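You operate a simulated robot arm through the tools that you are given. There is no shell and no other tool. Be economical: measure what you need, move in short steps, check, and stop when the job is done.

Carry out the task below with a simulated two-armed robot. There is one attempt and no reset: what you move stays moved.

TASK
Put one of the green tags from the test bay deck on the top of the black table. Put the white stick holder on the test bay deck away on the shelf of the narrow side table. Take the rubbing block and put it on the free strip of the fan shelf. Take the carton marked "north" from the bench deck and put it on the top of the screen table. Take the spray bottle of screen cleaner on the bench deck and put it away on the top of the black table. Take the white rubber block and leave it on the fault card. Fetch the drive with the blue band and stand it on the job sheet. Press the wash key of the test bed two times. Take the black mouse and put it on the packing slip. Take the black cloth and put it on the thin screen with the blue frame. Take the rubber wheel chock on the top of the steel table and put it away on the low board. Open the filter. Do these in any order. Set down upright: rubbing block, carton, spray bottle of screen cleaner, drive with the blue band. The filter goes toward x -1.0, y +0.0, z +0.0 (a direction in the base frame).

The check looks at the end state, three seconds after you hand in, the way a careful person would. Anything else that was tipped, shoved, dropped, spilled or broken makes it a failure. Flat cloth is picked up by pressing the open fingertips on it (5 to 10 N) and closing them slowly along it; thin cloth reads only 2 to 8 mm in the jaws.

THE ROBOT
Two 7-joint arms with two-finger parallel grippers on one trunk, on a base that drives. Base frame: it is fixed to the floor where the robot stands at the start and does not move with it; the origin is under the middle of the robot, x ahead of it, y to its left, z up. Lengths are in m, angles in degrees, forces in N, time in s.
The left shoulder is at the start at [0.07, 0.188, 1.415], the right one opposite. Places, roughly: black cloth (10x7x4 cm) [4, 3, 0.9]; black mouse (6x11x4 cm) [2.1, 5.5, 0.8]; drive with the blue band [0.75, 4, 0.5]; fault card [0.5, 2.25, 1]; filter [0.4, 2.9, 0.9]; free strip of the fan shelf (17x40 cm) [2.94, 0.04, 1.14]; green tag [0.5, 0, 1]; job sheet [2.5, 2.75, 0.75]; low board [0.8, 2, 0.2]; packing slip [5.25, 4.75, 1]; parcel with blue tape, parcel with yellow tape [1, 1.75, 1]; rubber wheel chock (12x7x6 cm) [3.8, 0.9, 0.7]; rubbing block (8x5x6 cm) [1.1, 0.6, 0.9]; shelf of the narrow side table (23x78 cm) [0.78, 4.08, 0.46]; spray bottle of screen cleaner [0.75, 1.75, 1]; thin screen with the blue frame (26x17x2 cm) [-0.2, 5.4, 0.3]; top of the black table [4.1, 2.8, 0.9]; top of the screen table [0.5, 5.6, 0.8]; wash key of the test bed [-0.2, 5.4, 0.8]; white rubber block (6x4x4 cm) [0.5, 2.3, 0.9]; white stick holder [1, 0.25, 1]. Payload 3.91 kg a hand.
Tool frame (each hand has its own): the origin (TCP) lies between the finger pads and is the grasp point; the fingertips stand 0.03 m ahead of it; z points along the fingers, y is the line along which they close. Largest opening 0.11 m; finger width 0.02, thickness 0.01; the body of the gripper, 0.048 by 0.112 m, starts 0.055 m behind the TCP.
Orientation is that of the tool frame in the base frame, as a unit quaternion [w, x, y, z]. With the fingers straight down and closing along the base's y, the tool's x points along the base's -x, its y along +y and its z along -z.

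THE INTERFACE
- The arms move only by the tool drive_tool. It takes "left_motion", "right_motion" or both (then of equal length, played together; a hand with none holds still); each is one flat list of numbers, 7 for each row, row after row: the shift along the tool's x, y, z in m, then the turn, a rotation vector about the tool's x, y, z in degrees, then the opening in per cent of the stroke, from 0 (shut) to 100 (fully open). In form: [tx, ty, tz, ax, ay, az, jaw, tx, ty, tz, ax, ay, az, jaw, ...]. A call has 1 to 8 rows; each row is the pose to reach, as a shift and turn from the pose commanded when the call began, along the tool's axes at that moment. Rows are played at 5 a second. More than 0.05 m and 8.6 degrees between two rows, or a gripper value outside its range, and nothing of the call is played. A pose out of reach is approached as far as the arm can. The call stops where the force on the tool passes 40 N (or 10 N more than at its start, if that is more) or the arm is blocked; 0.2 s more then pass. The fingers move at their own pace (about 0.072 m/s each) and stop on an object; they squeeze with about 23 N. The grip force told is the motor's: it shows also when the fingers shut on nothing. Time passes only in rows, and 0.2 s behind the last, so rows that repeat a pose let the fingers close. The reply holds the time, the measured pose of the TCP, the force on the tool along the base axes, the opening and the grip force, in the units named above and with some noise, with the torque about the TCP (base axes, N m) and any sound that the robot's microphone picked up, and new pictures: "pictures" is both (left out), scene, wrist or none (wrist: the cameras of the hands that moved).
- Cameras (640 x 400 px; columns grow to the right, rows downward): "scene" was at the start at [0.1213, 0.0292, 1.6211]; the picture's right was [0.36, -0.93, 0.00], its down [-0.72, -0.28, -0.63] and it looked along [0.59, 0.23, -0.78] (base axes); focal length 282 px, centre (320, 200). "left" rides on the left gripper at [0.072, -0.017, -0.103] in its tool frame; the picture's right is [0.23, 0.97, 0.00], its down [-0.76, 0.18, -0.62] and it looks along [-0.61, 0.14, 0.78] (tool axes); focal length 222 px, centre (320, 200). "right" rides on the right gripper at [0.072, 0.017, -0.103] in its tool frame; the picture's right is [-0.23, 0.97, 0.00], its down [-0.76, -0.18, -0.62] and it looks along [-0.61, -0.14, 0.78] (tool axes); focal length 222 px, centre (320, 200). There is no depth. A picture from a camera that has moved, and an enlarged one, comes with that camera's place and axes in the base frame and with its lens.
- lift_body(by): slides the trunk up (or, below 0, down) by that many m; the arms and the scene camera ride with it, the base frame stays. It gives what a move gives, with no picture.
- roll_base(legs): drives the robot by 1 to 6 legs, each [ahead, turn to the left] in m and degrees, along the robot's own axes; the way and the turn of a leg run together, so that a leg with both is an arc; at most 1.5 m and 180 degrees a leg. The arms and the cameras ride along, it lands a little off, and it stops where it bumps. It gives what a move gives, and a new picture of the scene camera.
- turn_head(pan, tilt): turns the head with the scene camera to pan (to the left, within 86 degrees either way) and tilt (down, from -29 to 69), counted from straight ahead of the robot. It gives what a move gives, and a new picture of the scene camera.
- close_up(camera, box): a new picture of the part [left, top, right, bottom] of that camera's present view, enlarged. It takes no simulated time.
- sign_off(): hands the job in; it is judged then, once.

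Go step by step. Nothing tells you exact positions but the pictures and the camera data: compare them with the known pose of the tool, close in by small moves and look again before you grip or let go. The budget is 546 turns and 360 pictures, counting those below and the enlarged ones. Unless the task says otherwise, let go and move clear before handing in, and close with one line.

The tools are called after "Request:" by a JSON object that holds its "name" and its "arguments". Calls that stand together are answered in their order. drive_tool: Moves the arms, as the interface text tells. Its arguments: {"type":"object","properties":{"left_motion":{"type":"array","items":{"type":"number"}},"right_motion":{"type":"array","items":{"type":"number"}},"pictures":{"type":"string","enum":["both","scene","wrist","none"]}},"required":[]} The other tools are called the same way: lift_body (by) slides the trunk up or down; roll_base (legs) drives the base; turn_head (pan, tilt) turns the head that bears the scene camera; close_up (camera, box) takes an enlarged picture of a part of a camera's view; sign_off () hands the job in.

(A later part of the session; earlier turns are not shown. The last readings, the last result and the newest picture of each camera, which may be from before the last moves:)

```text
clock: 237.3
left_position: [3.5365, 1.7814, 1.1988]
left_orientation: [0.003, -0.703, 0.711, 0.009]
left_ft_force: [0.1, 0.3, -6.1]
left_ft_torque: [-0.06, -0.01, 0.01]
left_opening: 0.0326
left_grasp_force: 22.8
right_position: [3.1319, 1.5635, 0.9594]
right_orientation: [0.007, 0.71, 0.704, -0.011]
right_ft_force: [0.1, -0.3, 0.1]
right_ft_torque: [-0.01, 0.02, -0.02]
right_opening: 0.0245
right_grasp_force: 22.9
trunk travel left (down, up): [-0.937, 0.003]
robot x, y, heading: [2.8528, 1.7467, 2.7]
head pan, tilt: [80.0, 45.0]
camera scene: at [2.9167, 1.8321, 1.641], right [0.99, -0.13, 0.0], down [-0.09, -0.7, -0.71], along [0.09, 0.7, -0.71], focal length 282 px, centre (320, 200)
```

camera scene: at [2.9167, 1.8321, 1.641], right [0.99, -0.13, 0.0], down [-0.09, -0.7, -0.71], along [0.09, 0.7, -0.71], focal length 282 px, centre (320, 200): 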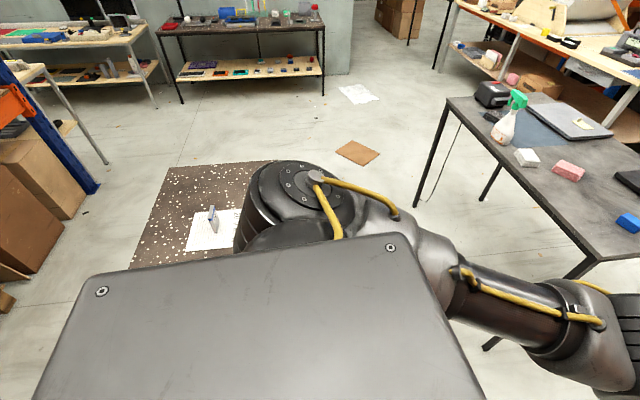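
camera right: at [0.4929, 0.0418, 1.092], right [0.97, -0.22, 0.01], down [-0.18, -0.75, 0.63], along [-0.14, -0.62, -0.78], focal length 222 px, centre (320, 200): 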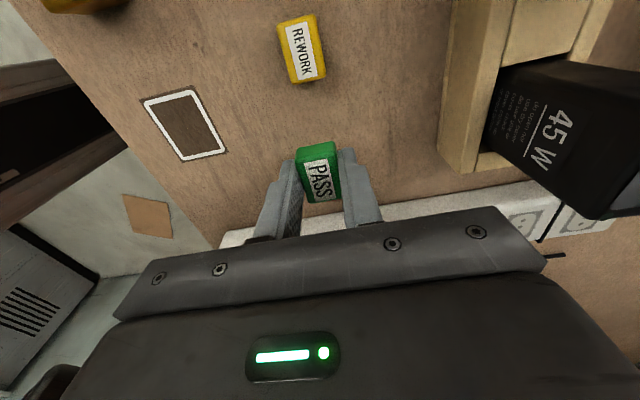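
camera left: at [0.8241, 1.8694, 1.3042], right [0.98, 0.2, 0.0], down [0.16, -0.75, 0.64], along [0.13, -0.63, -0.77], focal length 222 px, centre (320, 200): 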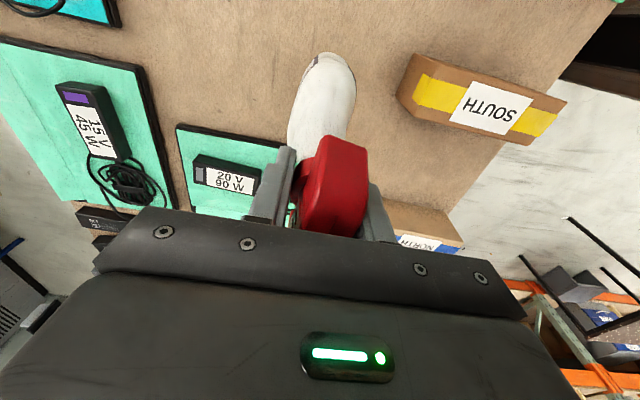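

The drive still stands. I'll back off slightly and steer further from the table leg.

Request:
{"name": "roll_base", "arguments": {"legs": [[-0.1, 0], [0, -17], [0.65, 0], [0, 14], [0.68, 0], [0, 90]]}}

Request:
{"name": "turn_head", "arguments": {"pan": 0, "tilt": 40}}

```text
clock: 250.8
left_position: [4.0515, 2.2716, 1.1999]
left_orientation: [0.003, 1.0, -0.014, -0.008]
left_ft_force: [0.9, 0.2, -5.6]
left_ft_torque: [0.03, -0.06, 0.01]
left_opening: 0.0324
left_grasp_force: 23.0
right_position: [4.2627, 1.8645, 0.9593]
right_orientation: [0.014, 0.013, 1.0, -0.004]
right_ft_force: [0.0, 0.0, -0.3]
right_ft_torque: [0.0, -0.01, 0.0]
right_opening: 0.0244
right_grasp_force: 23.6
trunk travel left (down, up): [-0.937, 0.003]
robot x, y, heading: [4.0742, 1.5872, 91.6]
head pan, tilt: [80.0, 45.0]
camera scene: at [3.9914, 1.6532, 1.6411], right [0.14, 0.99, 0.0], down [0.7, -0.1, -0.71], along [-0.7, 0.1, -0.71], focal length 282 px, centre (320, 200)
```

scene: 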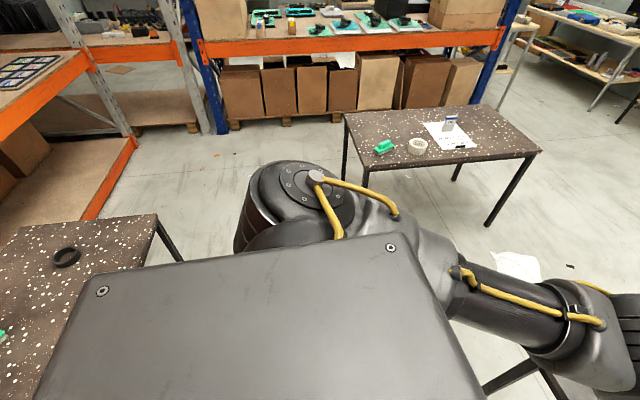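

```text
clock: 252.3
left_position: [4.0515, 2.2723, 1.2014]
left_orientation: [0.004, 1.0, -0.014, -0.008]
left_ft_force: [-0.1, -0.2, -4.8]
left_ft_torque: [0.0, -0.06, -0.01]
left_opening: 0.0325
left_grasp_force: 23.1
right_position: [4.2622, 1.8642, 0.9594]
right_orientation: [0.014, 0.013, 1.0, -0.003]
right_ft_force: [0.3, 0.5, 1.1]
right_ft_torque: [0.02, -0.02, -0.02]
right_opening: 0.0243
right_grasp_force: 22.6
trunk travel left (down, up): [-0.937, 0.003]
robot x, y, heading: [4.0743, 1.5848, 91.6]
head pan, tilt: [0.0, 40.0]
camera scene: at [4.0689, 1.7264, 1.6482], right [1.0, 0.03, 0.0], down [0.02, -0.64, -0.77], along [-0.02, 0.77, -0.64], focal length 282 px, centre (320, 200)
```

scene: 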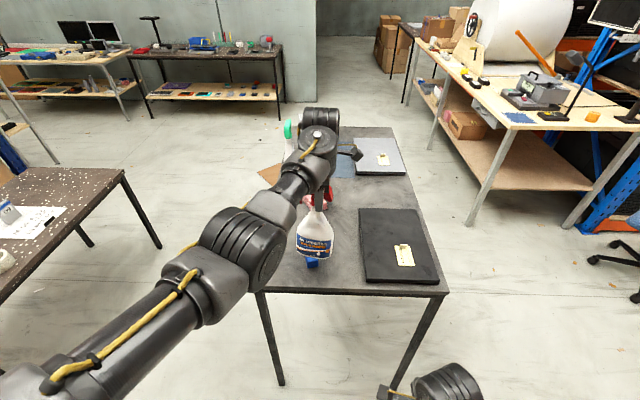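

The black table is in front: its edge at y ≈ 2.22, a blue block at [4.04, 2.31], a laptop to the right, cloths behind. I'll set the bottle in the free spot near [4.04, 2.48], so I'll drive 0.2 m ahead.

Request:
{"name": "roll_base", "arguments": {"legs": [[0.2, 0]]}}

Request:
{"name": "lift_body", "arguments": {"by": -0.08}}

Request:
{"name": "close_up", "arguments": {"camera": "left", "box": [0, 0, 640, 400]}}

Request:
{"name": "close_up", "arguments": {"camera": "scene", "box": [200, 100, 480, 300]}}

```text
clock: 253.9
left_position: [4.0466, 2.4671, 1.2012]
left_orientation: [0.002, 1.0, -0.014, -0.008]
left_ft_force: [0.1, -1.0, -4.7]
left_ft_torque: [0.04, -0.06, 0.02]
left_opening: 0.0323
left_grasp_force: 22.8
right_position: [4.257, 2.0608, 0.9609]
right_orientation: [0.015, 0.013, 1.0, -0.002]
right_ft_force: [0.1, -0.6, 0.9]
right_ft_torque: [0.03, -0.03, 0.0]
right_opening: 0.0243
right_grasp_force: 22.7
trunk travel left (down, up): [-0.937, 0.003]
robot x, y, heading: [4.0668, 1.7878, 91.7]
head pan, tilt: [0.0, 40.0]
camera scene: at [4.0633, 1.9214, 1.6486], right [1.0, 0.03, 0.0], down [0.02, -0.64, -0.77], along [-0.02, 0.77, -0.64], focal length 282 px, centre (320, 200)
```

scene: 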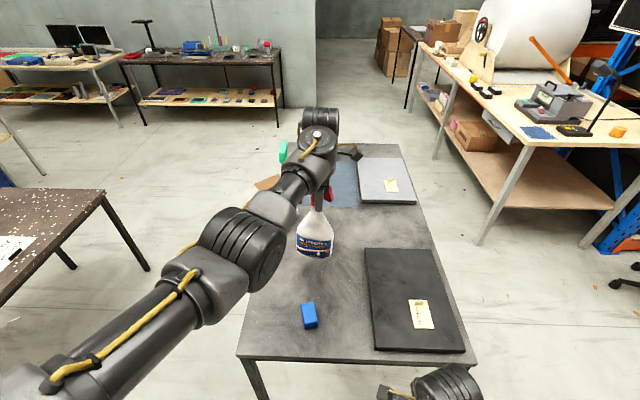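

```text
clock: 255.1
left_position: [4.0458, 2.4699, 1.1202]
left_orientation: [0.003, 1.0, -0.014, -0.009]
left_ft_force: [1.1, 0.3, -6.0]
left_ft_torque: [0.0, -0.08, -0.02]
left_opening: 0.0324
left_grasp_force: 23.3
right_position: [4.257, 2.0636, 0.8799]
right_orientation: [0.014, 0.013, 1.0, -0.002]
right_ft_force: [0.8, -0.1, -0.3]
right_ft_torque: [-0.01, -0.03, 0.04]
right_opening: 0.0243
right_grasp_force: 22.9
trunk travel left (down, up): [-0.857, 0.083]
robot x, y, heading: [4.0707, 1.7888, 91.8]
head pan, tilt: [0.0, 40.0]
```

```text
1.00 times, centred on (320, 200) of left
camera zoom: at [4.1203, 2.4854, 1.2218], right [0.2, -0.98, 0.0], down [-0.75, -0.15, 0.64], along [-0.62, -0.13, -0.77], focal length 222 px, centre (320, 200)
```

zoom: 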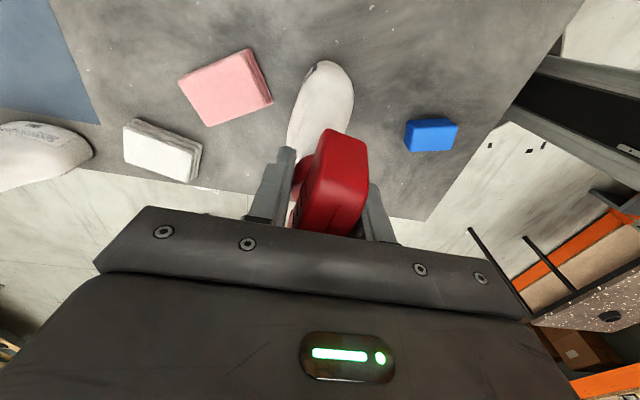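

```text
2.00 times, centred on (340, 200) of scene
camera zoom: at [4.0632, 1.9244, 1.5684], right [1.0, 0.03, 0.0], down [0.02, -0.64, -0.77], along [-0.02, 0.77, -0.64], focal length 564 px, centre (280, 200)
```

zoom: 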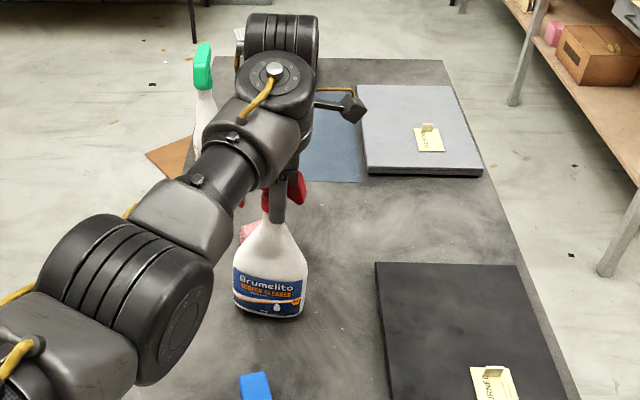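

The spot is free. I'll lower step by step.

Request:
{"name": "lift_body", "arguments": {"by": -0.025}}

Request:
{"name": "lift_body", "arguments": {"by": -0.008}}

Request:
{"name": "lift_body", "arguments": {"by": -0.006}}

Request:
{"name": "close_up", "arguments": {"camera": "scene", "box": [240, 160, 400, 260]}}

```text
clock: 255.6
left_position: [4.0444, 2.4699, 1.1114]
left_orientation: [-0.007, 1.0, -0.014, -0.008]
left_ft_force: [-3.2, -3.1, 14.6]
left_ft_torque: [-0.61, 0.2, -0.05]
left_opening: 0.0329
left_grasp_force: 23.1
right_position: [4.2562, 2.0613, 0.8605]
right_orientation: [0.014, 0.013, 1.0, -0.003]
right_ft_force: [0.3, -0.6, 0.1]
right_ft_torque: [0.0, -0.02, -0.02]
right_opening: 0.0245
right_grasp_force: 23.0
trunk travel left (down, up): [-0.837, 0.103]
robot x, y, heading: [4.0657, 1.7891, 91.8]
head pan, tilt: [0.0, 40.0]
stopped: the force on the tool passed its limit (the readings are from after the stop); the commanded pose is now the measured one
```

```text
clock: 256.2
left_position: [4.0446, 2.4717, 1.103]
left_orientation: [-0.006, 1.0, -0.014, -0.008]
left_ft_force: [-5.3, -2.2, 21.9]
left_ft_torque: [-0.47, 0.23, -0.03]
left_opening: 0.0332
left_grasp_force: 23.3
right_position: [4.256, 2.0604, 0.8528]
right_orientation: [0.014, 0.012, 1.0, -0.001]
right_ft_force: [-0.4, 0.4, -0.6]
right_ft_torque: [0.0, -0.01, 0.06]
right_opening: 0.0245
right_grasp_force: 22.9
trunk travel left (down, up): [-0.829, 0.111]
robot x, y, heading: [4.0719, 1.7871, 91.5]
head pan, tilt: [0.0, 40.0]
```

```text
clock: 256.7
left_position: [4.0432, 2.4711, 1.097]
left_orientation: [-0.008, 1.0, -0.014, -0.008]
left_ft_force: [-5.7, -2.6, 21.6]
left_ft_torque: [-0.33, 0.17, -0.01]
left_opening: 0.0324
left_grasp_force: 23.1
right_position: [4.2563, 2.06, 0.8464]
right_orientation: [0.014, 0.012, 1.0, -0.001]
right_ft_force: [0.5, 0.5, 0.3]
right_ft_torque: [-0.02, -0.01, 0.06]
right_opening: 0.0245
right_grasp_force: 23.1
trunk travel left (down, up): [-0.823, 0.117]
robot x, y, heading: [4.0637, 1.789, 91.7]
head pan, tilt: [0.0, 40.0]
```

```text
4.00 times, centred on (320, 210) of scene
camera zoom: at [4.0618, 1.9204, 1.5349], right [1.0, 0.03, 0.0], down [0.02, -0.64, -0.77], along [-0.02, 0.77, -0.64], focal length 1129 px, centre (320, 160)
```

zoom: 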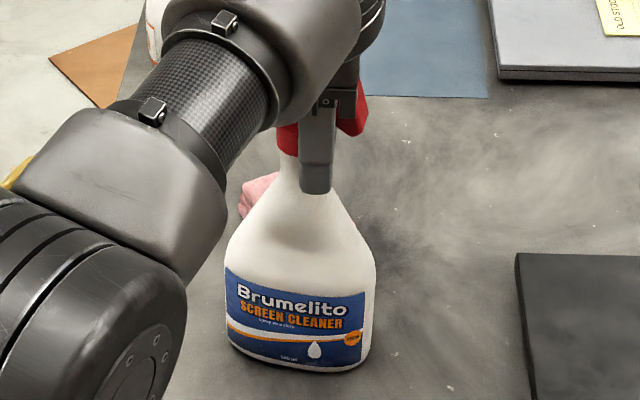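

The bottle is on the table and the fingers slid down a little. I'll ease up 8 mm and open.

Request:
{"name": "lift_body", "arguments": {"by": 0.008}}

Request:
{"name": "drive_tool", "arguments": {"left_motion": [0, 0, 0, 0, 0, 0, 40, 0, 0, 0, 0, 0, 0, 60, 0, 0, 0, 0, 0, 0, 90, 0, 0, 0, 0, 0, 0, 100], "pictures": "wrist"}}

```text
clock: 257.3
left_position: [4.0462, 2.4734, 1.1001]
left_orientation: [-0.004, 1.0, -0.014, -0.007]
left_ft_force: [0.2, 0.9, -4.8]
left_ft_torque: [0.04, -0.09, -0.01]
left_opening: 0.0327
left_grasp_force: 23.2
right_position: [4.2569, 2.0626, 0.854]
right_orientation: [0.014, 0.012, 1.0, -0.003]
right_ft_force: [-0.4, -0.4, -0.3]
right_ft_torque: [0.03, 0.0, 0.03]
right_opening: 0.0243
right_grasp_force: 23.2
trunk travel left (down, up): [-0.831, 0.109]
robot x, y, heading: [4.0648, 1.7881, 91.7]
head pan, tilt: [0.0, 40.0]
```

```text
clock: 258.3
left_position: [4.0446, 2.4737, 1.1036]
left_orientation: [-0.005, 1.0, -0.014, -0.008]
left_ft_force: [1.0, 0.7, 0.6]
left_ft_torque: [0.03, 0.01, -0.02]
left_opening: 0.11
left_grasp_force: 0.1
right_position: [4.2565, 2.0626, 0.8537]
right_orientation: [0.014, 0.012, 1.0, -0.002]
right_ft_force: [0.3, 1.0, -0.3]
right_ft_torque: [0.0, 0.02, 0.01]
right_opening: 0.0244
right_grasp_force: 23.2
trunk travel left (down, up): [-0.831, 0.109]
robot x, y, heading: [4.0657, 1.7884, 91.6]
head pan, tilt: [0.0, 40.0]
camera left: at [4.1199, 2.4868, 1.2047], right [0.2, -0.98, -0.01], down [-0.76, -0.16, 0.63], along [-0.62, -0.12, -0.77], focal length 222 px, centre (320, 200)
```

left: 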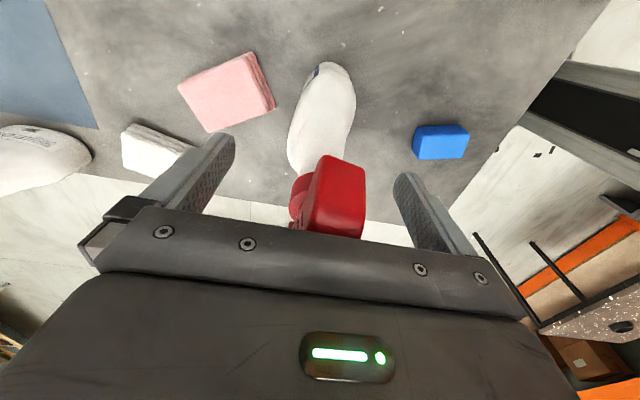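

Released. I'll raise the trunk to clear the bottle's head and check that it stands.

Request:
{"name": "lift_body", "arguments": {"by": 0.1}}

Request:
{"name": "drive_tool", "arguments": {"left_motion": [0, 0.04, 0, 0, 0, 0, 60, 0, 0.08, 0, 0, 0, 0, 60, 0, 0.12, 0, 0, 0, 0, 60], "pictures": "both"}}

```text
clock: 259.6
left_position: [4.045, 2.473, 1.2028]
left_orientation: [-0.005, 1.0, -0.014, -0.008]
left_ft_force: [0.1, -0.1, -1.0]
left_ft_torque: [-0.02, 0.02, -0.03]
left_opening: 0.11
left_grasp_force: 0.0
right_position: [4.2566, 2.0626, 0.9549]
right_orientation: [0.014, 0.012, 1.0, -0.002]
right_ft_force: [-0.6, -0.2, 0.4]
right_ft_torque: [-0.03, 0.01, -0.01]
right_opening: 0.0243
right_grasp_force: 23.4
trunk travel left (down, up): [-0.931, 0.009]
robot x, y, heading: [4.0647, 1.7878, 91.9]
head pan, tilt: [0.0, 40.0]
```

```text
clock: 260.4
left_position: [4.0432, 2.4472, 1.1992]
left_orientation: [-0.005, 1.0, -0.014, -0.008]
left_ft_force: [-0.8, 0.0, 0.1]
left_ft_torque: [0.0, 0.02, -0.01]
left_opening: 0.0663
left_grasp_force: 0.0
left hand out of reach, approached as far as the arm can: row 1, 2, 3
right_position: [4.2553, 2.0641, 0.9543]
right_orientation: [0.014, 0.012, 1.0, -0.003]
right_ft_force: [0.4, -0.4, -0.5]
right_ft_torque: [0.01, 0.02, 0.02]
right_opening: 0.0242
right_grasp_force: 22.2
trunk travel left (down, up): [-0.931, 0.009]
robot x, y, heading: [4.0649, 1.7843, 91.8]
head pan, tilt: [0.0, 40.0]
camera scene: at [4.0616, 1.9248, 1.6425], right [1.0, 0.03, 0.0], down [0.02, -0.64, -0.77], along [-0.02, 0.77, -0.64], focal length 282 px, centre (320, 200)
camera left: at [4.1181, 2.4611, 1.3019], right [0.2, -0.98, -0.01], down [-0.76, -0.16, 0.63], along [-0.62, -0.12, -0.77], focal length 222 px, centre (320, 200)
```

scene: 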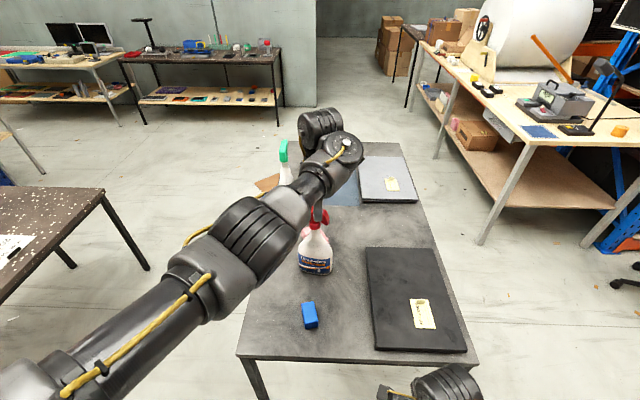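
left: 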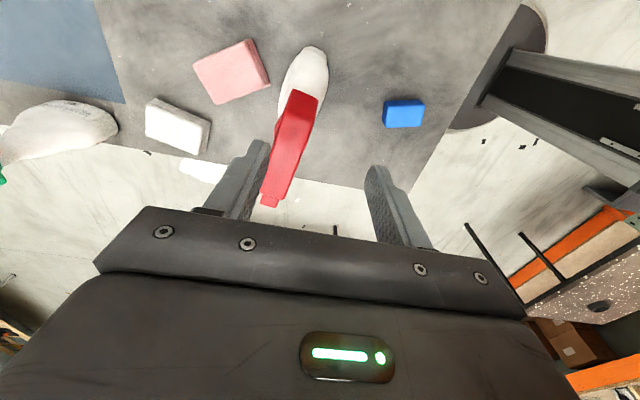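

The bottle stands well. I'll swing the left arm aside to the left, and bring the right hand with the tag round towards the free spot near [4.12, 2.28].

Request:
{"name": "drive_tool", "arguments": {"left_motion": [-0.04, 0, 0, 0, 0, 0, 60, -0.08, 0, 0, 0, 0, 0, 60, -0.12, 0.03, 0, 0, 0, 0, 60, -0.16, 0.06, 0, 0, 0, 0, 60, -0.19, 0.09, 0, 0, 0, 0, 60], "right_motion": [0.03, 0, -0.01, 0, 0, 0, 0, 0.06, 0, -0.015, 0, 0, 0, 0, 0.09, 0, -0.02, 0, 0, 0, 0, 0.12, 0, -0.02, 0, 0, 0, 0, 0.135, 0.03, -0.02, 0, 0, 0, 0], "pictures": "scene"}}

```text
clock: 261.6
left_position: [3.8525, 2.4766, 1.1883]
left_orientation: [-0.003, 1.0, -0.014, -0.006]
left_ft_force: [-0.5, -0.2, 0.2]
left_ft_torque: [-0.02, -0.05, 0.02]
left_opening: 0.066
left_grasp_force: 0.1
left hand out of reach, approached as far as the arm can: row 2, 3, 4, 5
right_position: [4.135, 2.0902, 0.9435]
right_orientation: [0.015, 0.013, 1.0, -0.003]
right_ft_force: [-0.1, 0.1, -0.3]
right_ft_torque: [-0.03, -0.01, -0.03]
right_opening: 0.0241
right_grasp_force: 23.0
right hand out of reach, approached as far as the arm can: row 1, 2, 3, 4, 5
trunk travel left (down, up): [-0.931, 0.009]
robot x, y, heading: [4.0667, 1.786, 91.6]
head pan, tilt: [0.0, 40.0]
camera scene: at [4.0583, 1.9274, 1.6423], right [1.0, 0.03, 0.0], down [0.02, -0.64, -0.76], along [-0.02, 0.76, -0.64], focal length 282 px, centre (320, 200)
```

scene: 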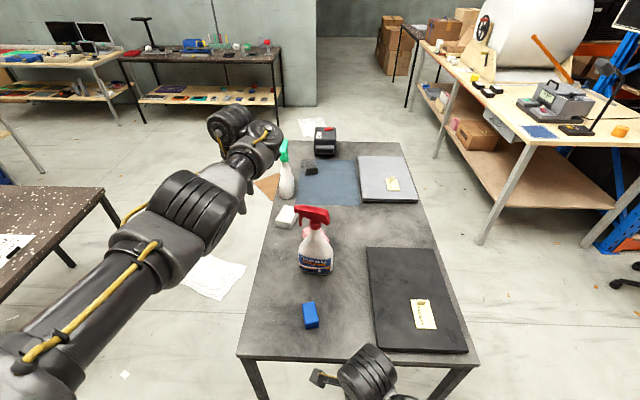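

The right hand rides low when close in; going forward lets it rise. I'll advance to just before the edge and check its height.

Request:
{"name": "drive_tool", "arguments": {"right_motion": [0, 0.03, -0.01, 0, 0, 0, 0, 0.0, 0.06, -0.02, 0, 0, 0, 0, 0.0, 0.075, -0.02, 0, 0, 0, 0], "pictures": "wrist"}}

```text
clock: 262.4
left_position: [3.8565, 2.4755, 1.1913]
left_orientation: [-0.004, 1.0, -0.014, -0.009]
left_ft_force: [-0.9, 0.3, -0.6]
left_ft_torque: [-0.05, 0.01, -0.02]
left_opening: 0.066
left_grasp_force: 0.0
right_position: [4.1541, 2.1447, 0.9497]
right_orientation: [0.014, 0.013, 1.0, -0.002]
right_ft_force: [-0.1, 0.1, 0.2]
right_ft_torque: [-0.02, 0.02, 0.01]
right_opening: 0.0245
right_grasp_force: 22.4
right hand out of reach, approached as far as the arm can: row 1, 2, 3
trunk travel left (down, up): [-0.931, 0.009]
robot x, y, heading: [4.0658, 1.7878, 91.8]
head pan, tilt: [0.0, 40.0]
camera right: at [4.0781, 2.1646, 1.0516], right [0.25, 0.97, 0.0], down [0.74, -0.19, 0.65], along [0.62, -0.16, -0.76], focal length 222 px, centre (320, 200)
```

right: 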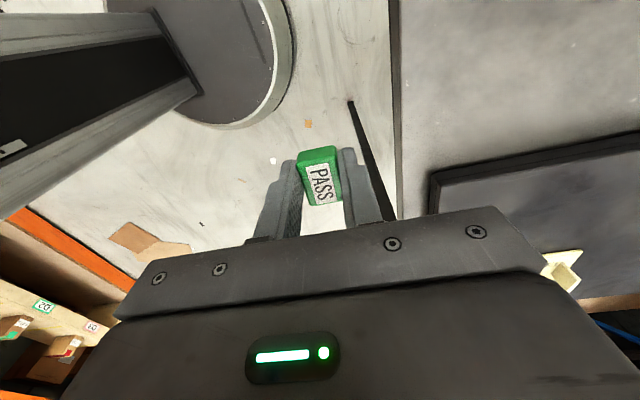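

I'll back the base 15 cm so that the arm can extend at a better height.

Request:
{"name": "roll_base", "arguments": {"legs": [[-0.17, 0]]}}

Request:
{"name": "drive_tool", "arguments": {"right_motion": [0, 0.03, -0.01, 0, 0, 0, 0, 0.0, 0.06, -0.02, 0, 0, 0, 0, 0.0, 0.1, -0.03, 0, 0, 0, 0, 0.0, 0.14, -0.03, 0, 0, 0, 0], "pictures": "none"}}

```text
clock: 263.9
left_position: [3.8625, 2.3061, 1.1903]
left_orientation: [-0.003, 1.0, -0.016, -0.008]
left_ft_force: [0.7, 0.0, -0.1]
left_ft_torque: [0.01, -0.03, 0.0]
left_opening: 0.0657
left_grasp_force: 0.0
right_position: [4.1593, 1.9756, 0.9504]
right_orientation: [0.014, 0.014, 1.0, -0.004]
right_ft_force: [0.3, 0.9, -0.2]
right_ft_torque: [-0.04, 0.0, 0.01]
right_opening: 0.0244
right_grasp_force: 23.2
trunk travel left (down, up): [-0.931, 0.009]
robot x, y, heading: [4.0697, 1.6145, 91.7]
head pan, tilt: [0.0, 40.0]
camera scene: at [4.0681, 1.7572, 1.6422], right [1.0, 0.03, 0.0], down [0.02, -0.64, -0.76], along [-0.02, 0.76, -0.64], focal length 282 px, centre (320, 200)
```

scene: 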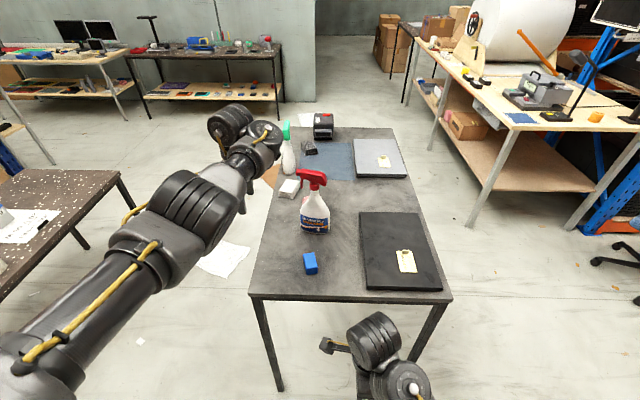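

```text
clock: 264.9
left_position: [3.8626, 2.3069, 1.1907]
left_orientation: [-0.002, 1.0, -0.015, -0.008]
left_ft_force: [-0.2, 0.4, 0.2]
left_ft_torque: [-0.02, -0.01, 0.0]
left_opening: 0.066
left_grasp_force: 0.1
right_position: [4.162, 2.1163, 0.9823]
right_orientation: [0.015, 0.014, 1.0, -0.004]
right_ft_force: [-0.4, 0.2, 0.0]
right_ft_torque: [-0.04, 0.03, 0.01]
right_opening: 0.0241
right_grasp_force: 22.6
right hand out of reach, approached as far as the arm can: row 1, 2, 3
trunk travel left (down, up): [-0.931, 0.009]
robot x, y, heading: [4.0709, 1.6152, 91.9]
head pan, tilt: [0.0, 40.0]
```

Request:
{"name": "drive_tool", "arguments": {"right_motion": [0.015, 0.04, 0, 0, 0, 0, 0, 0.03, 0.08, 0, 0, 0, 0, 0, 0.037, 0.12, 0, 0, 0, 0, 0, 0.037, 0.165, 0, 0, 0, 0, 0], "pictures": "both"}}

```text
clock: 265.9
left_position: [3.863, 2.3062, 1.1911]
left_orientation: [-0.002, 1.0, -0.015, -0.008]
left_ft_force: [0.1, 0.1, -0.5]
left_ft_torque: [-0.03, 0.01, 0.03]
left_opening: 0.0661
left_grasp_force: 0.1
right_position: [4.1287, 2.2818, 0.9799]
right_orientation: [0.014, 0.013, 1.0, -0.001]
right_ft_force: [0.4, -0.3, -0.1]
right_ft_torque: [-0.02, -0.03, 0.05]
right_opening: 0.0245
right_grasp_force: 22.9
trunk travel left (down, up): [-0.931, 0.009]
robot x, y, heading: [4.0696, 1.615, 91.4]
head pan, tilt: [0.0, 40.0]
camera scene: at [4.0672, 1.7557, 1.6423], right [1.0, 0.03, 0.0], down [0.02, -0.64, -0.77], along [-0.02, 0.76, -0.64], focal length 282 px, centre (320, 200)
camera right: at [4.0528, 2.3024, 1.0813], right [0.25, 0.97, 0.0], down [0.74, -0.2, 0.64], along [0.62, -0.16, -0.76], focal length 222 px, centre (320, 200)
```

scene: 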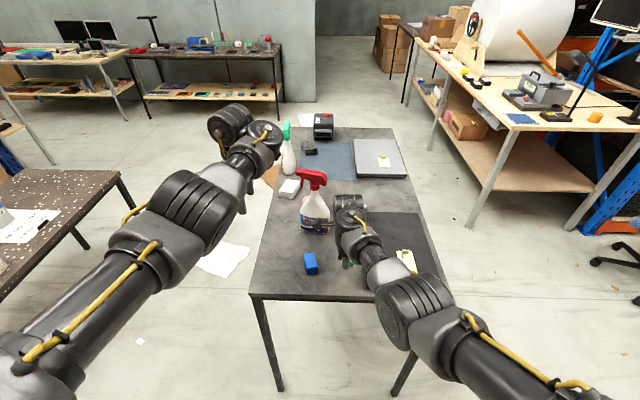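
right: 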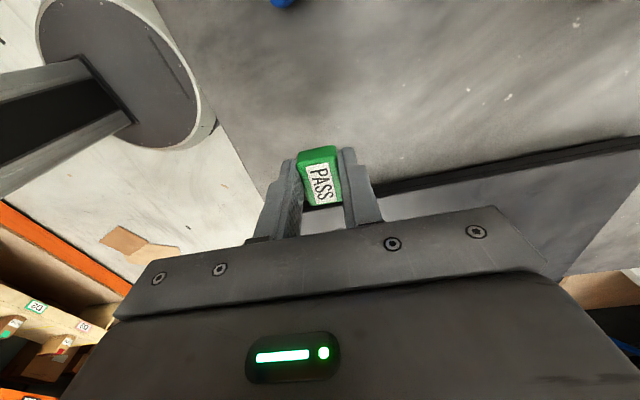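

The tag hangs over free table between the blue block and the laptop. I'll lower it.

Request:
{"name": "drive_tool", "arguments": {"right_motion": [0, 0, 0.02, 0, 0, 0, 0, 0, 0, 0.032, 0, 0, 0, 0, 0, 0, 0.037, 0, 0, 0, 0], "pictures": "none"}}

Request:
{"name": "drive_tool", "arguments": {"right_motion": [0, 0, 0.003, 0, 0, 0, 0, 0, 0, 0.006, 0, 0, 0, 0], "pictures": "wrist"}}

```text
clock: 266.7
left_position: [3.8627, 2.3054, 1.1911]
left_orientation: [-0.003, 1.0, -0.015, -0.008]
left_ft_force: [-0.5, -0.1, -0.4]
left_ft_torque: [-0.03, 0.0, -0.04]
left_opening: 0.0662
left_grasp_force: 0.1
right_position: [4.1308, 2.2804, 0.943]
right_orientation: [0.014, 0.014, 1.0, -0.001]
right_ft_force: [0.7, 0.1, -0.3]
right_ft_torque: [0.01, -0.03, -0.03]
right_opening: 0.0247
right_grasp_force: 23.6
trunk travel left (down, up): [-0.931, 0.009]
robot x, y, heading: [4.0717, 1.6196, 91.6]
head pan, tilt: [0.0, 40.0]
```

```text
clock: 267.3
left_position: [3.8634, 2.3038, 1.1917]
left_orientation: [-0.004, 1.0, -0.015, -0.008]
left_ft_force: [-0.1, -0.3, 0.3]
left_ft_torque: [0.0, 0.01, 0.02]
left_opening: 0.0662
left_grasp_force: 0.0
right_position: [4.1314, 2.2786, 0.936]
right_orientation: [0.014, 0.014, 1.0, -0.002]
right_ft_force: [0.1, 0.0, -1.0]
right_ft_torque: [0.01, 0.03, -0.02]
right_opening: 0.0244
right_grasp_force: 22.7
trunk travel left (down, up): [-0.931, 0.009]
robot x, y, heading: [4.0767, 1.6175, 91.6]
head pan, tilt: [0.0, 40.0]
camera right: at [4.0557, 2.299, 1.0371], right [0.25, 0.97, 0.0], down [0.74, -0.2, 0.64], along [0.62, -0.16, -0.76], focal length 222 px, centre (320, 200)
```

right: 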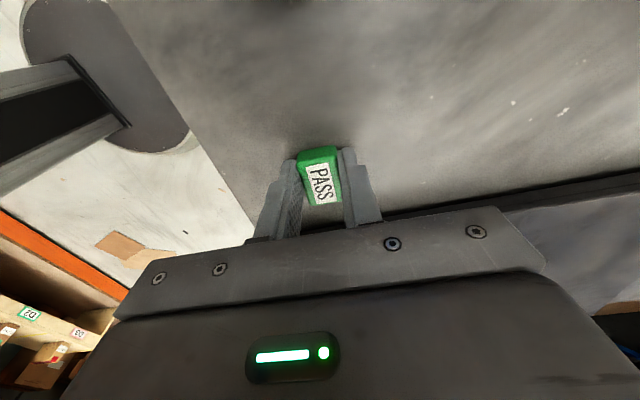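

Still free; I'll continue down in small steps.

Request:
{"name": "drive_tool", "arguments": {"right_motion": [0, 0, 0.004, 0, 0, 0, 0, 0, 0, 0.008, 0, 0, 0, 0], "pictures": "none"}}

Request:
{"name": "drive_tool", "arguments": {"right_motion": [0, 0, 0.003, 0, 0, 0, 0, 0, 0, 0.006, 0, 0, 0, 0], "pictures": "wrist"}}

```text
clock: 267.9
left_position: [3.8634, 2.3028, 1.1925]
left_orientation: [-0.005, 1.0, -0.015, -0.008]
left_ft_force: [-0.3, -0.5, 0.2]
left_ft_torque: [0.03, 0.0, -0.02]
left_opening: 0.066
left_grasp_force: 0.0
right_position: [4.1313, 2.277, 0.9313]
right_orientation: [0.013, 0.014, 1.0, 0.001]
right_ft_force: [-0.2, 1.9, 15.2]
right_ft_torque: [-0.01, 0.21, 0.03]
right_opening: 0.0245
right_grasp_force: 23.2
trunk travel left (down, up): [-0.931, 0.009]
robot x, y, heading: [4.0707, 1.612, 91.6]
head pan, tilt: [0.0, 40.0]
```

```text
clock: 268.6
left_position: [3.8632, 2.3002, 1.193]
left_orientation: [-0.005, 1.0, -0.016, -0.008]
left_ft_force: [-0.8, -0.3, -0.3]
left_ft_torque: [0.0, -0.03, 0.02]
left_opening: 0.0658
left_grasp_force: 0.1
right_position: [4.1319, 2.2788, 0.9293]
right_orientation: [0.013, 0.014, 1.0, 0.004]
right_ft_force: [1.1, -9.7, 17.2]
right_ft_torque: [-0.51, 0.16, 0.14]
right_opening: 0.0245
right_grasp_force: 22.8
trunk travel left (down, up): [-0.931, 0.009]
robot x, y, heading: [4.0722, 1.6215, 91.6]
head pan, tilt: [0.0, 40.0]
stopped in row 2 (right hand): the force on the tool passed its limit (the readings are from after the stop); the commanded pose is now the measured one
camera right: at [4.0556, 2.2974, 1.0321], right [0.25, 0.97, 0.01], down [0.74, -0.2, 0.64], along [0.62, -0.15, -0.77], focal length 222 px, centre (320, 200)
```

right: 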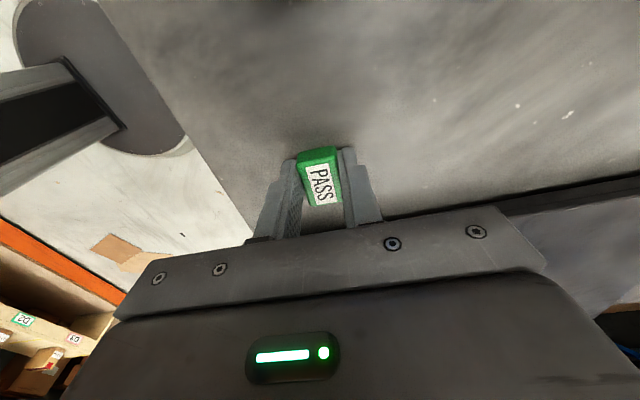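

The tag is on the table. I'll open and lift away.

Request:
{"name": "drive_tool", "arguments": {"right_motion": [0, 0, -0.001, 0, 0, 0, 30, 0, 0, -0.001, 0, 0, 0, 50, 0, 0, -0.001, 0, 0, 0, 50, 0, 0, -0.03, 0, 0, 0, 50, 0, 0, -0.07, 0, 0, 0, 50], "pictures": "wrist"}}

```text
clock: 269.8
left_position: [3.8634, 2.3034, 1.1906]
left_orientation: [-0.005, 1.0, -0.016, -0.008]
left_ft_force: [0.0, 0.0, -0.4]
left_ft_torque: [0.01, 0.0, 0.04]
left_opening: 0.0659
left_grasp_force: 0.0
right_position: [4.1308, 2.2795, 0.9989]
right_orientation: [0.013, 0.014, 1.0, 0.002]
right_ft_force: [-0.1, -0.2, 0.2]
right_ft_torque: [0.04, 0.0, 0.01]
right_opening: 0.055
right_grasp_force: 0.0
trunk travel left (down, up): [-0.931, 0.009]
robot x, y, heading: [4.0718, 1.6177, 91.7]
head pan, tilt: [0.0, 40.0]
camera right: at [4.0551, 2.2976, 1.1], right [0.25, 0.97, 0.01], down [0.74, -0.2, 0.64], along [0.62, -0.16, -0.77], focal length 222 px, centre (320, 200)
```

right: 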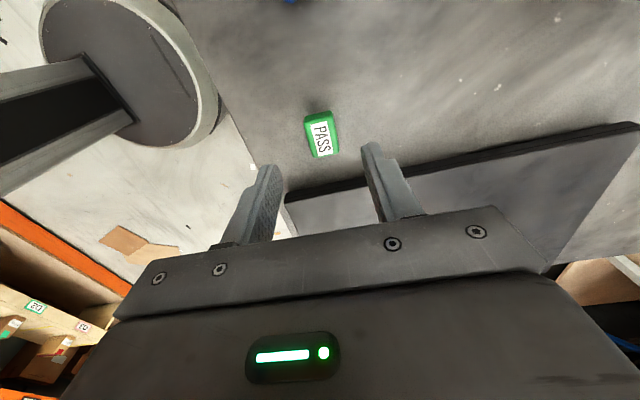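

The tag is on the black table. Both hands are free now, so I'll turn round to the steel table for the wheel chock.

Request:
{"name": "roll_base", "arguments": {"legs": [[0, 90], [0, 90]]}}

```text
clock: 277.7
left_position: [4.2512, 0.9224, 1.1914]
left_orientation: [0.008, 0.037, 0.999, -0.005]
left_ft_force: [0.9, -0.4, 0.7]
left_ft_torque: [0.01, 0.04, -0.01]
left_opening: 0.0662
left_grasp_force: 0.0
right_position: [3.9846, 0.9566, 0.9974]
right_orientation: [0.002, 0.999, -0.035, -0.012]
right_ft_force: [-0.2, 0.7, -0.8]
right_ft_torque: [-0.01, 0.02, 0.03]
right_opening: 0.0548
right_grasp_force: 0.1
trunk travel left (down, up): [-0.931, 0.009]
robot x, y, heading: [4.0705, 1.6188, -90.9]
head pan, tilt: [0.0, 40.0]
camera scene: at [4.0693, 1.4829, 1.6426], right [-1.0, 0.02, 0.0], down [0.01, 0.64, -0.77], along [-0.01, -0.77, -0.64], focal length 282 px, centre (320, 200)
```

scene: 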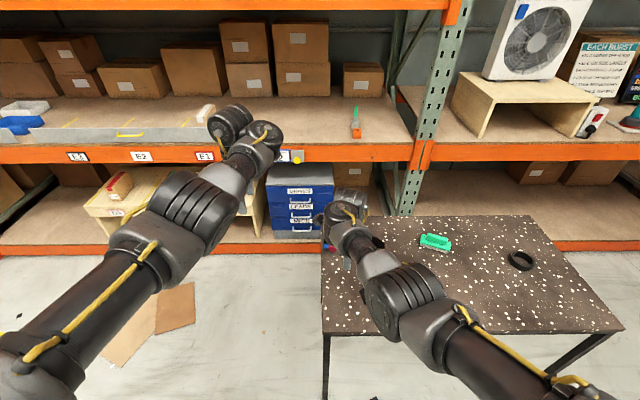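

The steel table is ahead to the right. I'll look through the right wrist camera for the chock.

Request:
{"name": "close_up", "arguments": {"camera": "right", "box": [0, 0, 640, 400]}}

```text
1.00 times, centred on (320, 200) of right
camera zoom: at [4.0565, 0.9357, 1.1004], right [-0.29, -0.96, 0.01], down [-0.73, 0.23, 0.64], along [-0.62, 0.18, -0.77], focal length 222 px, centre (320, 200)
```

zoom: 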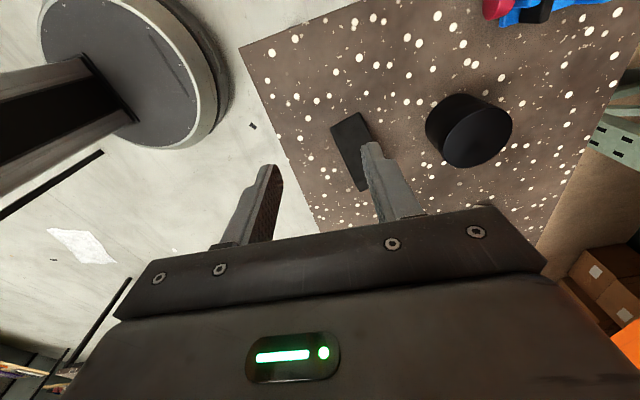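

Request:
{"name": "close_up", "arguments": {"camera": "right", "box": [280, 80, 440, 220]}}

Request:
{"name": "drive_tool", "arguments": {"right_motion": [-0.03, 0, 0, 0, 0, 0, 100, -0.06, 0, 0, 0, 0, 0, 100, -0.09, 0, 0, 0, 0, 0, 100, -0.12, -0.0, 0, 0, 0, 0, 100], "pictures": "both"}}

```text
2.86 times, centred on (360, 150) of right
camera zoom: at [4.0565, 0.9357, 1.1004], right [-0.29, -0.96, 0.01], down [-0.73, 0.23, 0.64], along [-0.62, 0.18, -0.77], focal length 635 px, centre (206, 343)
```

zoom: 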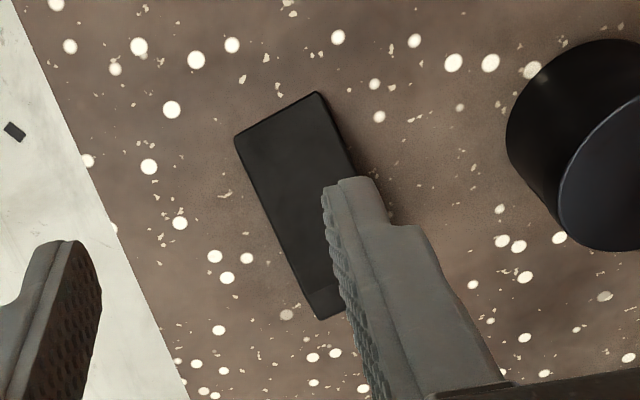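

```text
clock: 278.7
left_position: [4.2492, 0.922, 1.1921]
left_orientation: [0.009, 0.036, 0.999, -0.004]
left_ft_force: [-1.9, 0.5, -0.7]
left_ft_torque: [0.0, -0.01, 0.01]
left_opening: 0.0662
left_grasp_force: 0.0
right_position: [3.8648, 0.9657, 1.0006]
right_orientation: [0.003, 0.999, -0.035, -0.013]
right_ft_force: [-0.1, 0.7, -0.1]
right_ft_torque: [0.02, 0.0, 0.02]
right_opening: 0.1101
right_grasp_force: 0.1
trunk travel left (down, up): [-0.931, 0.009]
robot x, y, heading: [4.0709, 1.6121, -90.9]
head pan, tilt: [0.0, 40.0]
camera scene: at [4.0678, 1.4828, 1.6426], right [-1.0, 0.01, 0.0], down [0.01, 0.64, -0.77], along [-0.01, -0.77, -0.64], focal length 282 px, centre (320, 200)
camera right: at [3.9377, 0.9439, 1.1027], right [-0.29, -0.96, 0.01], down [-0.73, 0.23, 0.64], along [-0.61, 0.18, -0.77], focal length 222 px, centre (320, 200)
```

scene: 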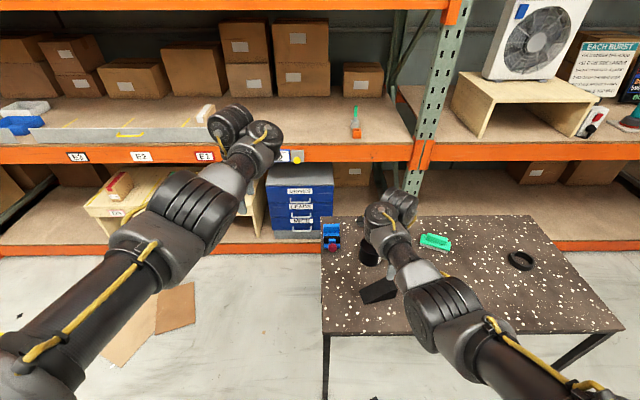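
right: 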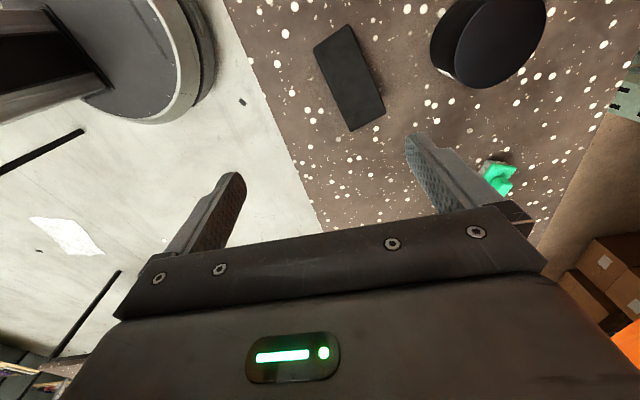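

Request:
{"name": "close_up", "arguments": {"camera": "scene", "box": [340, 250, 430, 320]}}

```text
5.71 times, centred on (385, 285) of scene
camera zoom: at [4.0678, 1.4828, 1.6426], right [-1.0, 0.01, 0.0], down [0.01, 0.64, -0.77], along [-0.01, -0.77, -0.64], focal length 1612 px, centre (-51, -286)
```

zoom: 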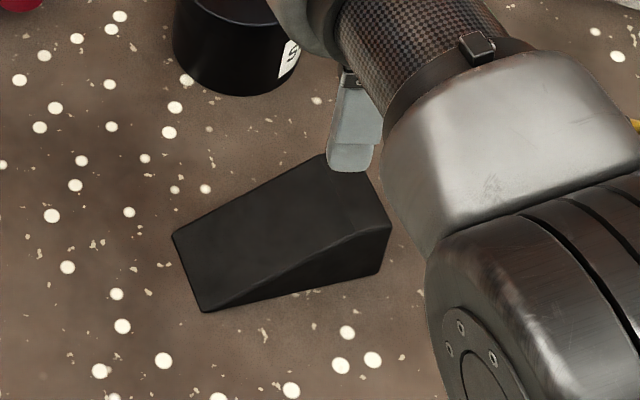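

The chock's tall end is on the -x side, at about [3.81, 0.904]. I'll align the right hand with it and lower the trunk.

Request:
{"name": "drive_tool", "arguments": {"right_motion": [-0.015, 0.022, 0, 0, 0, -6, 100, -0.03, 0.044, 0, 0, 0, -12, 100, -0.0455, 0.065, 0, 0, 0, -16.5, 100], "pictures": "none"}}

Request:
{"name": "lift_body", "arguments": {"by": -0.15}}

Request:
{"name": "close_up", "arguments": {"camera": "right", "box": [0, 0, 640, 400]}}

```text
clock: 279.5
left_position: [4.25, 0.9212, 1.192]
left_orientation: [0.008, 0.037, 0.999, -0.004]
left_ft_force: [0.6, 0.6, 0.6]
left_ft_torque: [-0.03, 0.0, 0.01]
left_opening: 0.066
left_grasp_force: 0.2
right_position: [3.8153, 0.9039, 1.0025]
right_orientation: [0.002, 0.994, 0.109, -0.013]
right_ft_force: [-0.4, -0.3, -0.7]
right_ft_torque: [-0.02, 0.0, 0.04]
right_opening: 0.11
right_grasp_force: 0.0
trunk travel left (down, up): [-0.931, 0.009]
robot x, y, heading: [4.0747, 1.6174, -90.9]
head pan, tilt: [0.0, 40.0]
```

```text
clock: 281.2
left_position: [4.2511, 0.9214, 1.041]
left_orientation: [0.008, 0.036, 0.999, -0.005]
left_ft_force: [-1.0, 0.5, 0.0]
left_ft_torque: [0.02, 0.01, 0.03]
left_opening: 0.0659
left_grasp_force: 0.0
right_position: [3.8163, 0.9038, 0.8537]
right_orientation: [0.001, 0.994, 0.109, -0.013]
right_ft_force: [0.8, 0.0, -0.1]
right_ft_torque: [-0.05, 0.01, -0.02]
right_opening: 0.1098
right_grasp_force: 0.1
trunk travel left (down, up): [-0.781, 0.159]
robot x, y, heading: [4.0677, 1.6193, -90.9]
head pan, tilt: [0.0, 40.0]
```

```text
1.00 times, centred on (320, 200) of right
camera zoom: at [3.892, 0.9033, 0.9549], right [-0.01, -1.0, 0.0], down [-0.77, 0.01, 0.64], along [-0.64, 0.0, -0.77], focal length 222 px, centre (320, 200)
```

zoom: 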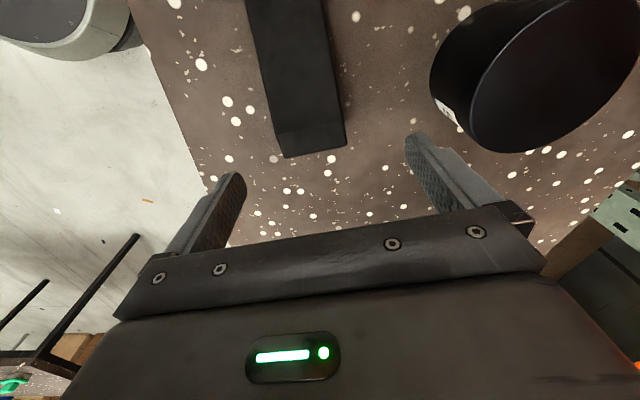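

Lined up within 1 cm. I'll correct and descend onto the tall end.

Request:
{"name": "drive_tool", "arguments": {"right_motion": [-0.006, -0.0085, 0.04, 0, 0, 0, 100, -0.006, -0.0085, 0.075, 0, 0, 0, 100], "pictures": "wrist"}}

```text
clock: 281.9
left_position: [4.2508, 0.922, 1.0425]
left_orientation: [0.007, 0.037, 0.999, -0.004]
left_ft_force: [0.0, 1.0, 0.1]
left_ft_torque: [0.0, 0.0, 0.02]
left_opening: 0.066
left_grasp_force: 0.1
right_position: [3.8063, 0.9211, 0.7948]
right_orientation: [0.002, 0.994, 0.109, -0.013]
right_ft_force: [0.2, 0.2, -0.1]
right_ft_torque: [-0.03, 0.03, -0.01]
right_opening: 0.1103
right_grasp_force: 0.0
right hand out of reach, approached as far as the arm can: row 2
trunk travel left (down, up): [-0.781, 0.159]
robot x, y, heading: [4.0702, 1.6179, -90.9]
head pan, tilt: [0.0, 40.0]
camera right: at [3.8819, 0.9213, 0.8966], right [-0.01, -1.0, 0.01], down [-0.77, 0.01, 0.64], along [-0.64, 0.0, -0.77], focal length 222 px, centre (320, 200)
```

right: 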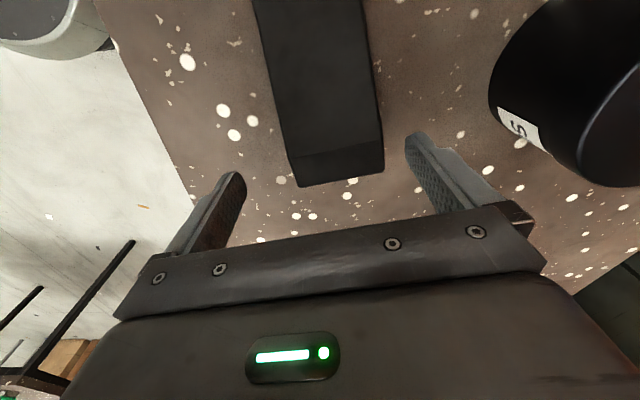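

I'm at the reach limit, so I'll edge the base 2 cm closer and re-centre.

Request:
{"name": "roll_base", "arguments": {"legs": [[0.03, 0]]}}

Request:
{"name": "drive_tool", "arguments": {"right_motion": [0, 0, -0.003, 0, 0, 0, 100], "pictures": "wrist"}}

```text
clock: 282.7
left_position: [4.2505, 0.8991, 1.0476]
left_orientation: [0.008, 0.037, 0.999, -0.009]
left_ft_force: [-0.4, 1.0, 1.3]
left_ft_torque: [-0.02, -0.01, 0.02]
left_opening: 0.066
left_grasp_force: 0.1
right_position: [3.8056, 0.8949, 0.7987]
right_orientation: [0.005, 0.994, 0.109, -0.014]
right_ft_force: [0.5, -0.2, 0.0]
right_ft_torque: [-0.06, 0.01, 0.01]
right_opening: 0.1096
right_grasp_force: 0.1
trunk travel left (down, up): [-0.781, 0.159]
robot x, y, heading: [4.07, 1.5892, -90.9]
head pan, tilt: [0.0, 40.0]
camera scene: at [4.0689, 1.4608, 1.4933], right [-1.0, 0.01, 0.0], down [0.01, 0.64, -0.77], along [-0.01, -0.77, -0.64], focal length 282 px, centre (320, 200)
```

scene: 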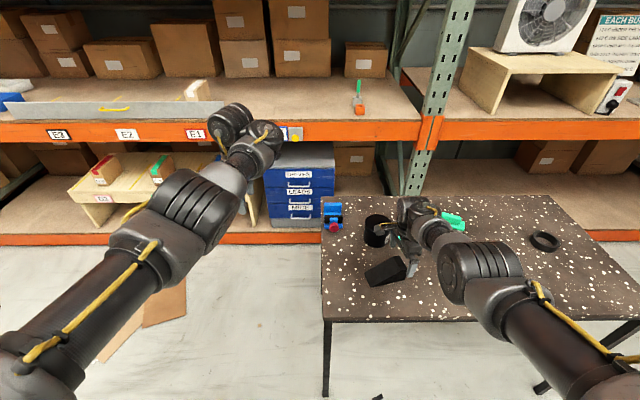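

```text
clock: 283.1
left_position: [4.2499, 0.89, 1.0407]
left_orientation: [0.007, 0.037, 0.999, -0.003]
left_ft_force: [-0.1, -0.8, -0.6]
left_ft_torque: [0.03, 0.03, 0.02]
left_opening: 0.066
left_grasp_force: 0.0
right_position: [3.8054, 0.8893, 0.7969]
right_orientation: [0.0, 0.994, 0.109, -0.013]
right_ft_force: [0.3, -1.2, -0.3]
right_ft_torque: [0.02, 0.01, 0.01]
right_opening: 0.11
right_grasp_force: 0.1
trunk travel left (down, up): [-0.781, 0.159]
robot x, y, heading: [4.0737, 1.5873, -90.9]
head pan, tilt: [0.0, 40.0]
camera right: at [3.8814, 0.8891, 0.8974], right [-0.01, -1.0, 0.0], down [-0.77, 0.01, 0.64], along [-0.64, 0.0, -0.77], focal length 222 px, centre (320, 200)
```

right: 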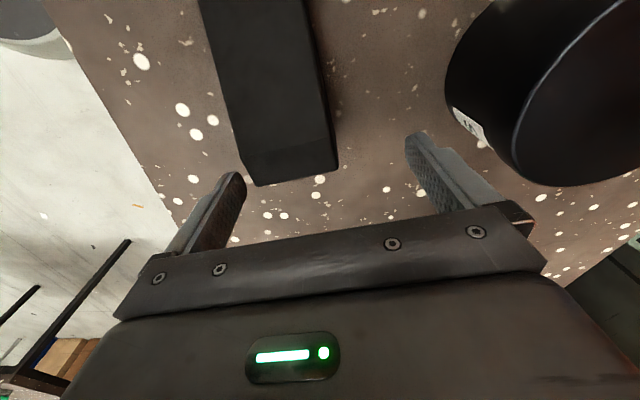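

Request:
{"name": "drive_tool", "arguments": {"right_motion": [0.0, -0.0204, 0, 0, 0, 0, 100, 0.0, -0.0204, 0.03, 0, 0, 0, 100, 0.0, -0.0204, 0.052, 0, 0, 0, 100], "pictures": "wrist"}}

```text
clock: 283.9
left_position: [4.2514, 0.8932, 1.045]
left_orientation: [0.008, 0.036, 0.999, -0.006]
left_ft_force: [-0.5, 0.7, -0.2]
left_ft_torque: [-0.01, -0.02, -0.01]
left_opening: 0.0658
left_grasp_force: 0.0
right_position: [3.8006, 0.9151, 0.7494]
right_orientation: [0.004, 0.994, 0.109, -0.014]
right_ft_force: [0.4, -4.5, 4.9]
right_ft_torque: [0.2, 0.03, 0.01]
right_opening: 0.1078
right_grasp_force: 0.0
right hand out of reach, approached as far as the arm can: row 3
trunk travel left (down, up): [-0.781, 0.159]
robot x, y, heading: [4.0745, 1.5885, -91.0]
head pan, tilt: [0.0, 40.0]
camera right: at [3.8773, 0.9157, 0.852], right [-0.01, -1.0, 0.01], down [-0.77, 0.02, 0.64], along [-0.64, 0.0, -0.77], focal length 222 px, centre (320, 200)
```

right: 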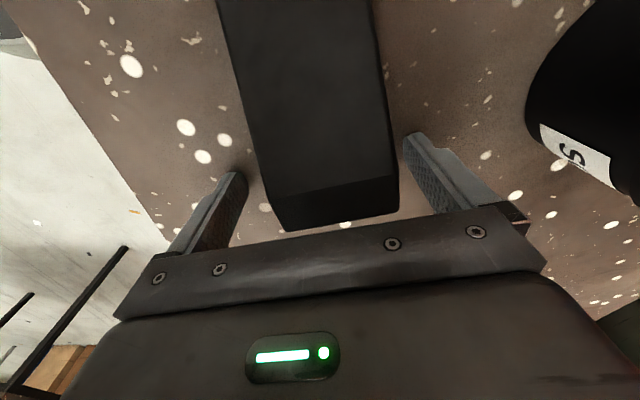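

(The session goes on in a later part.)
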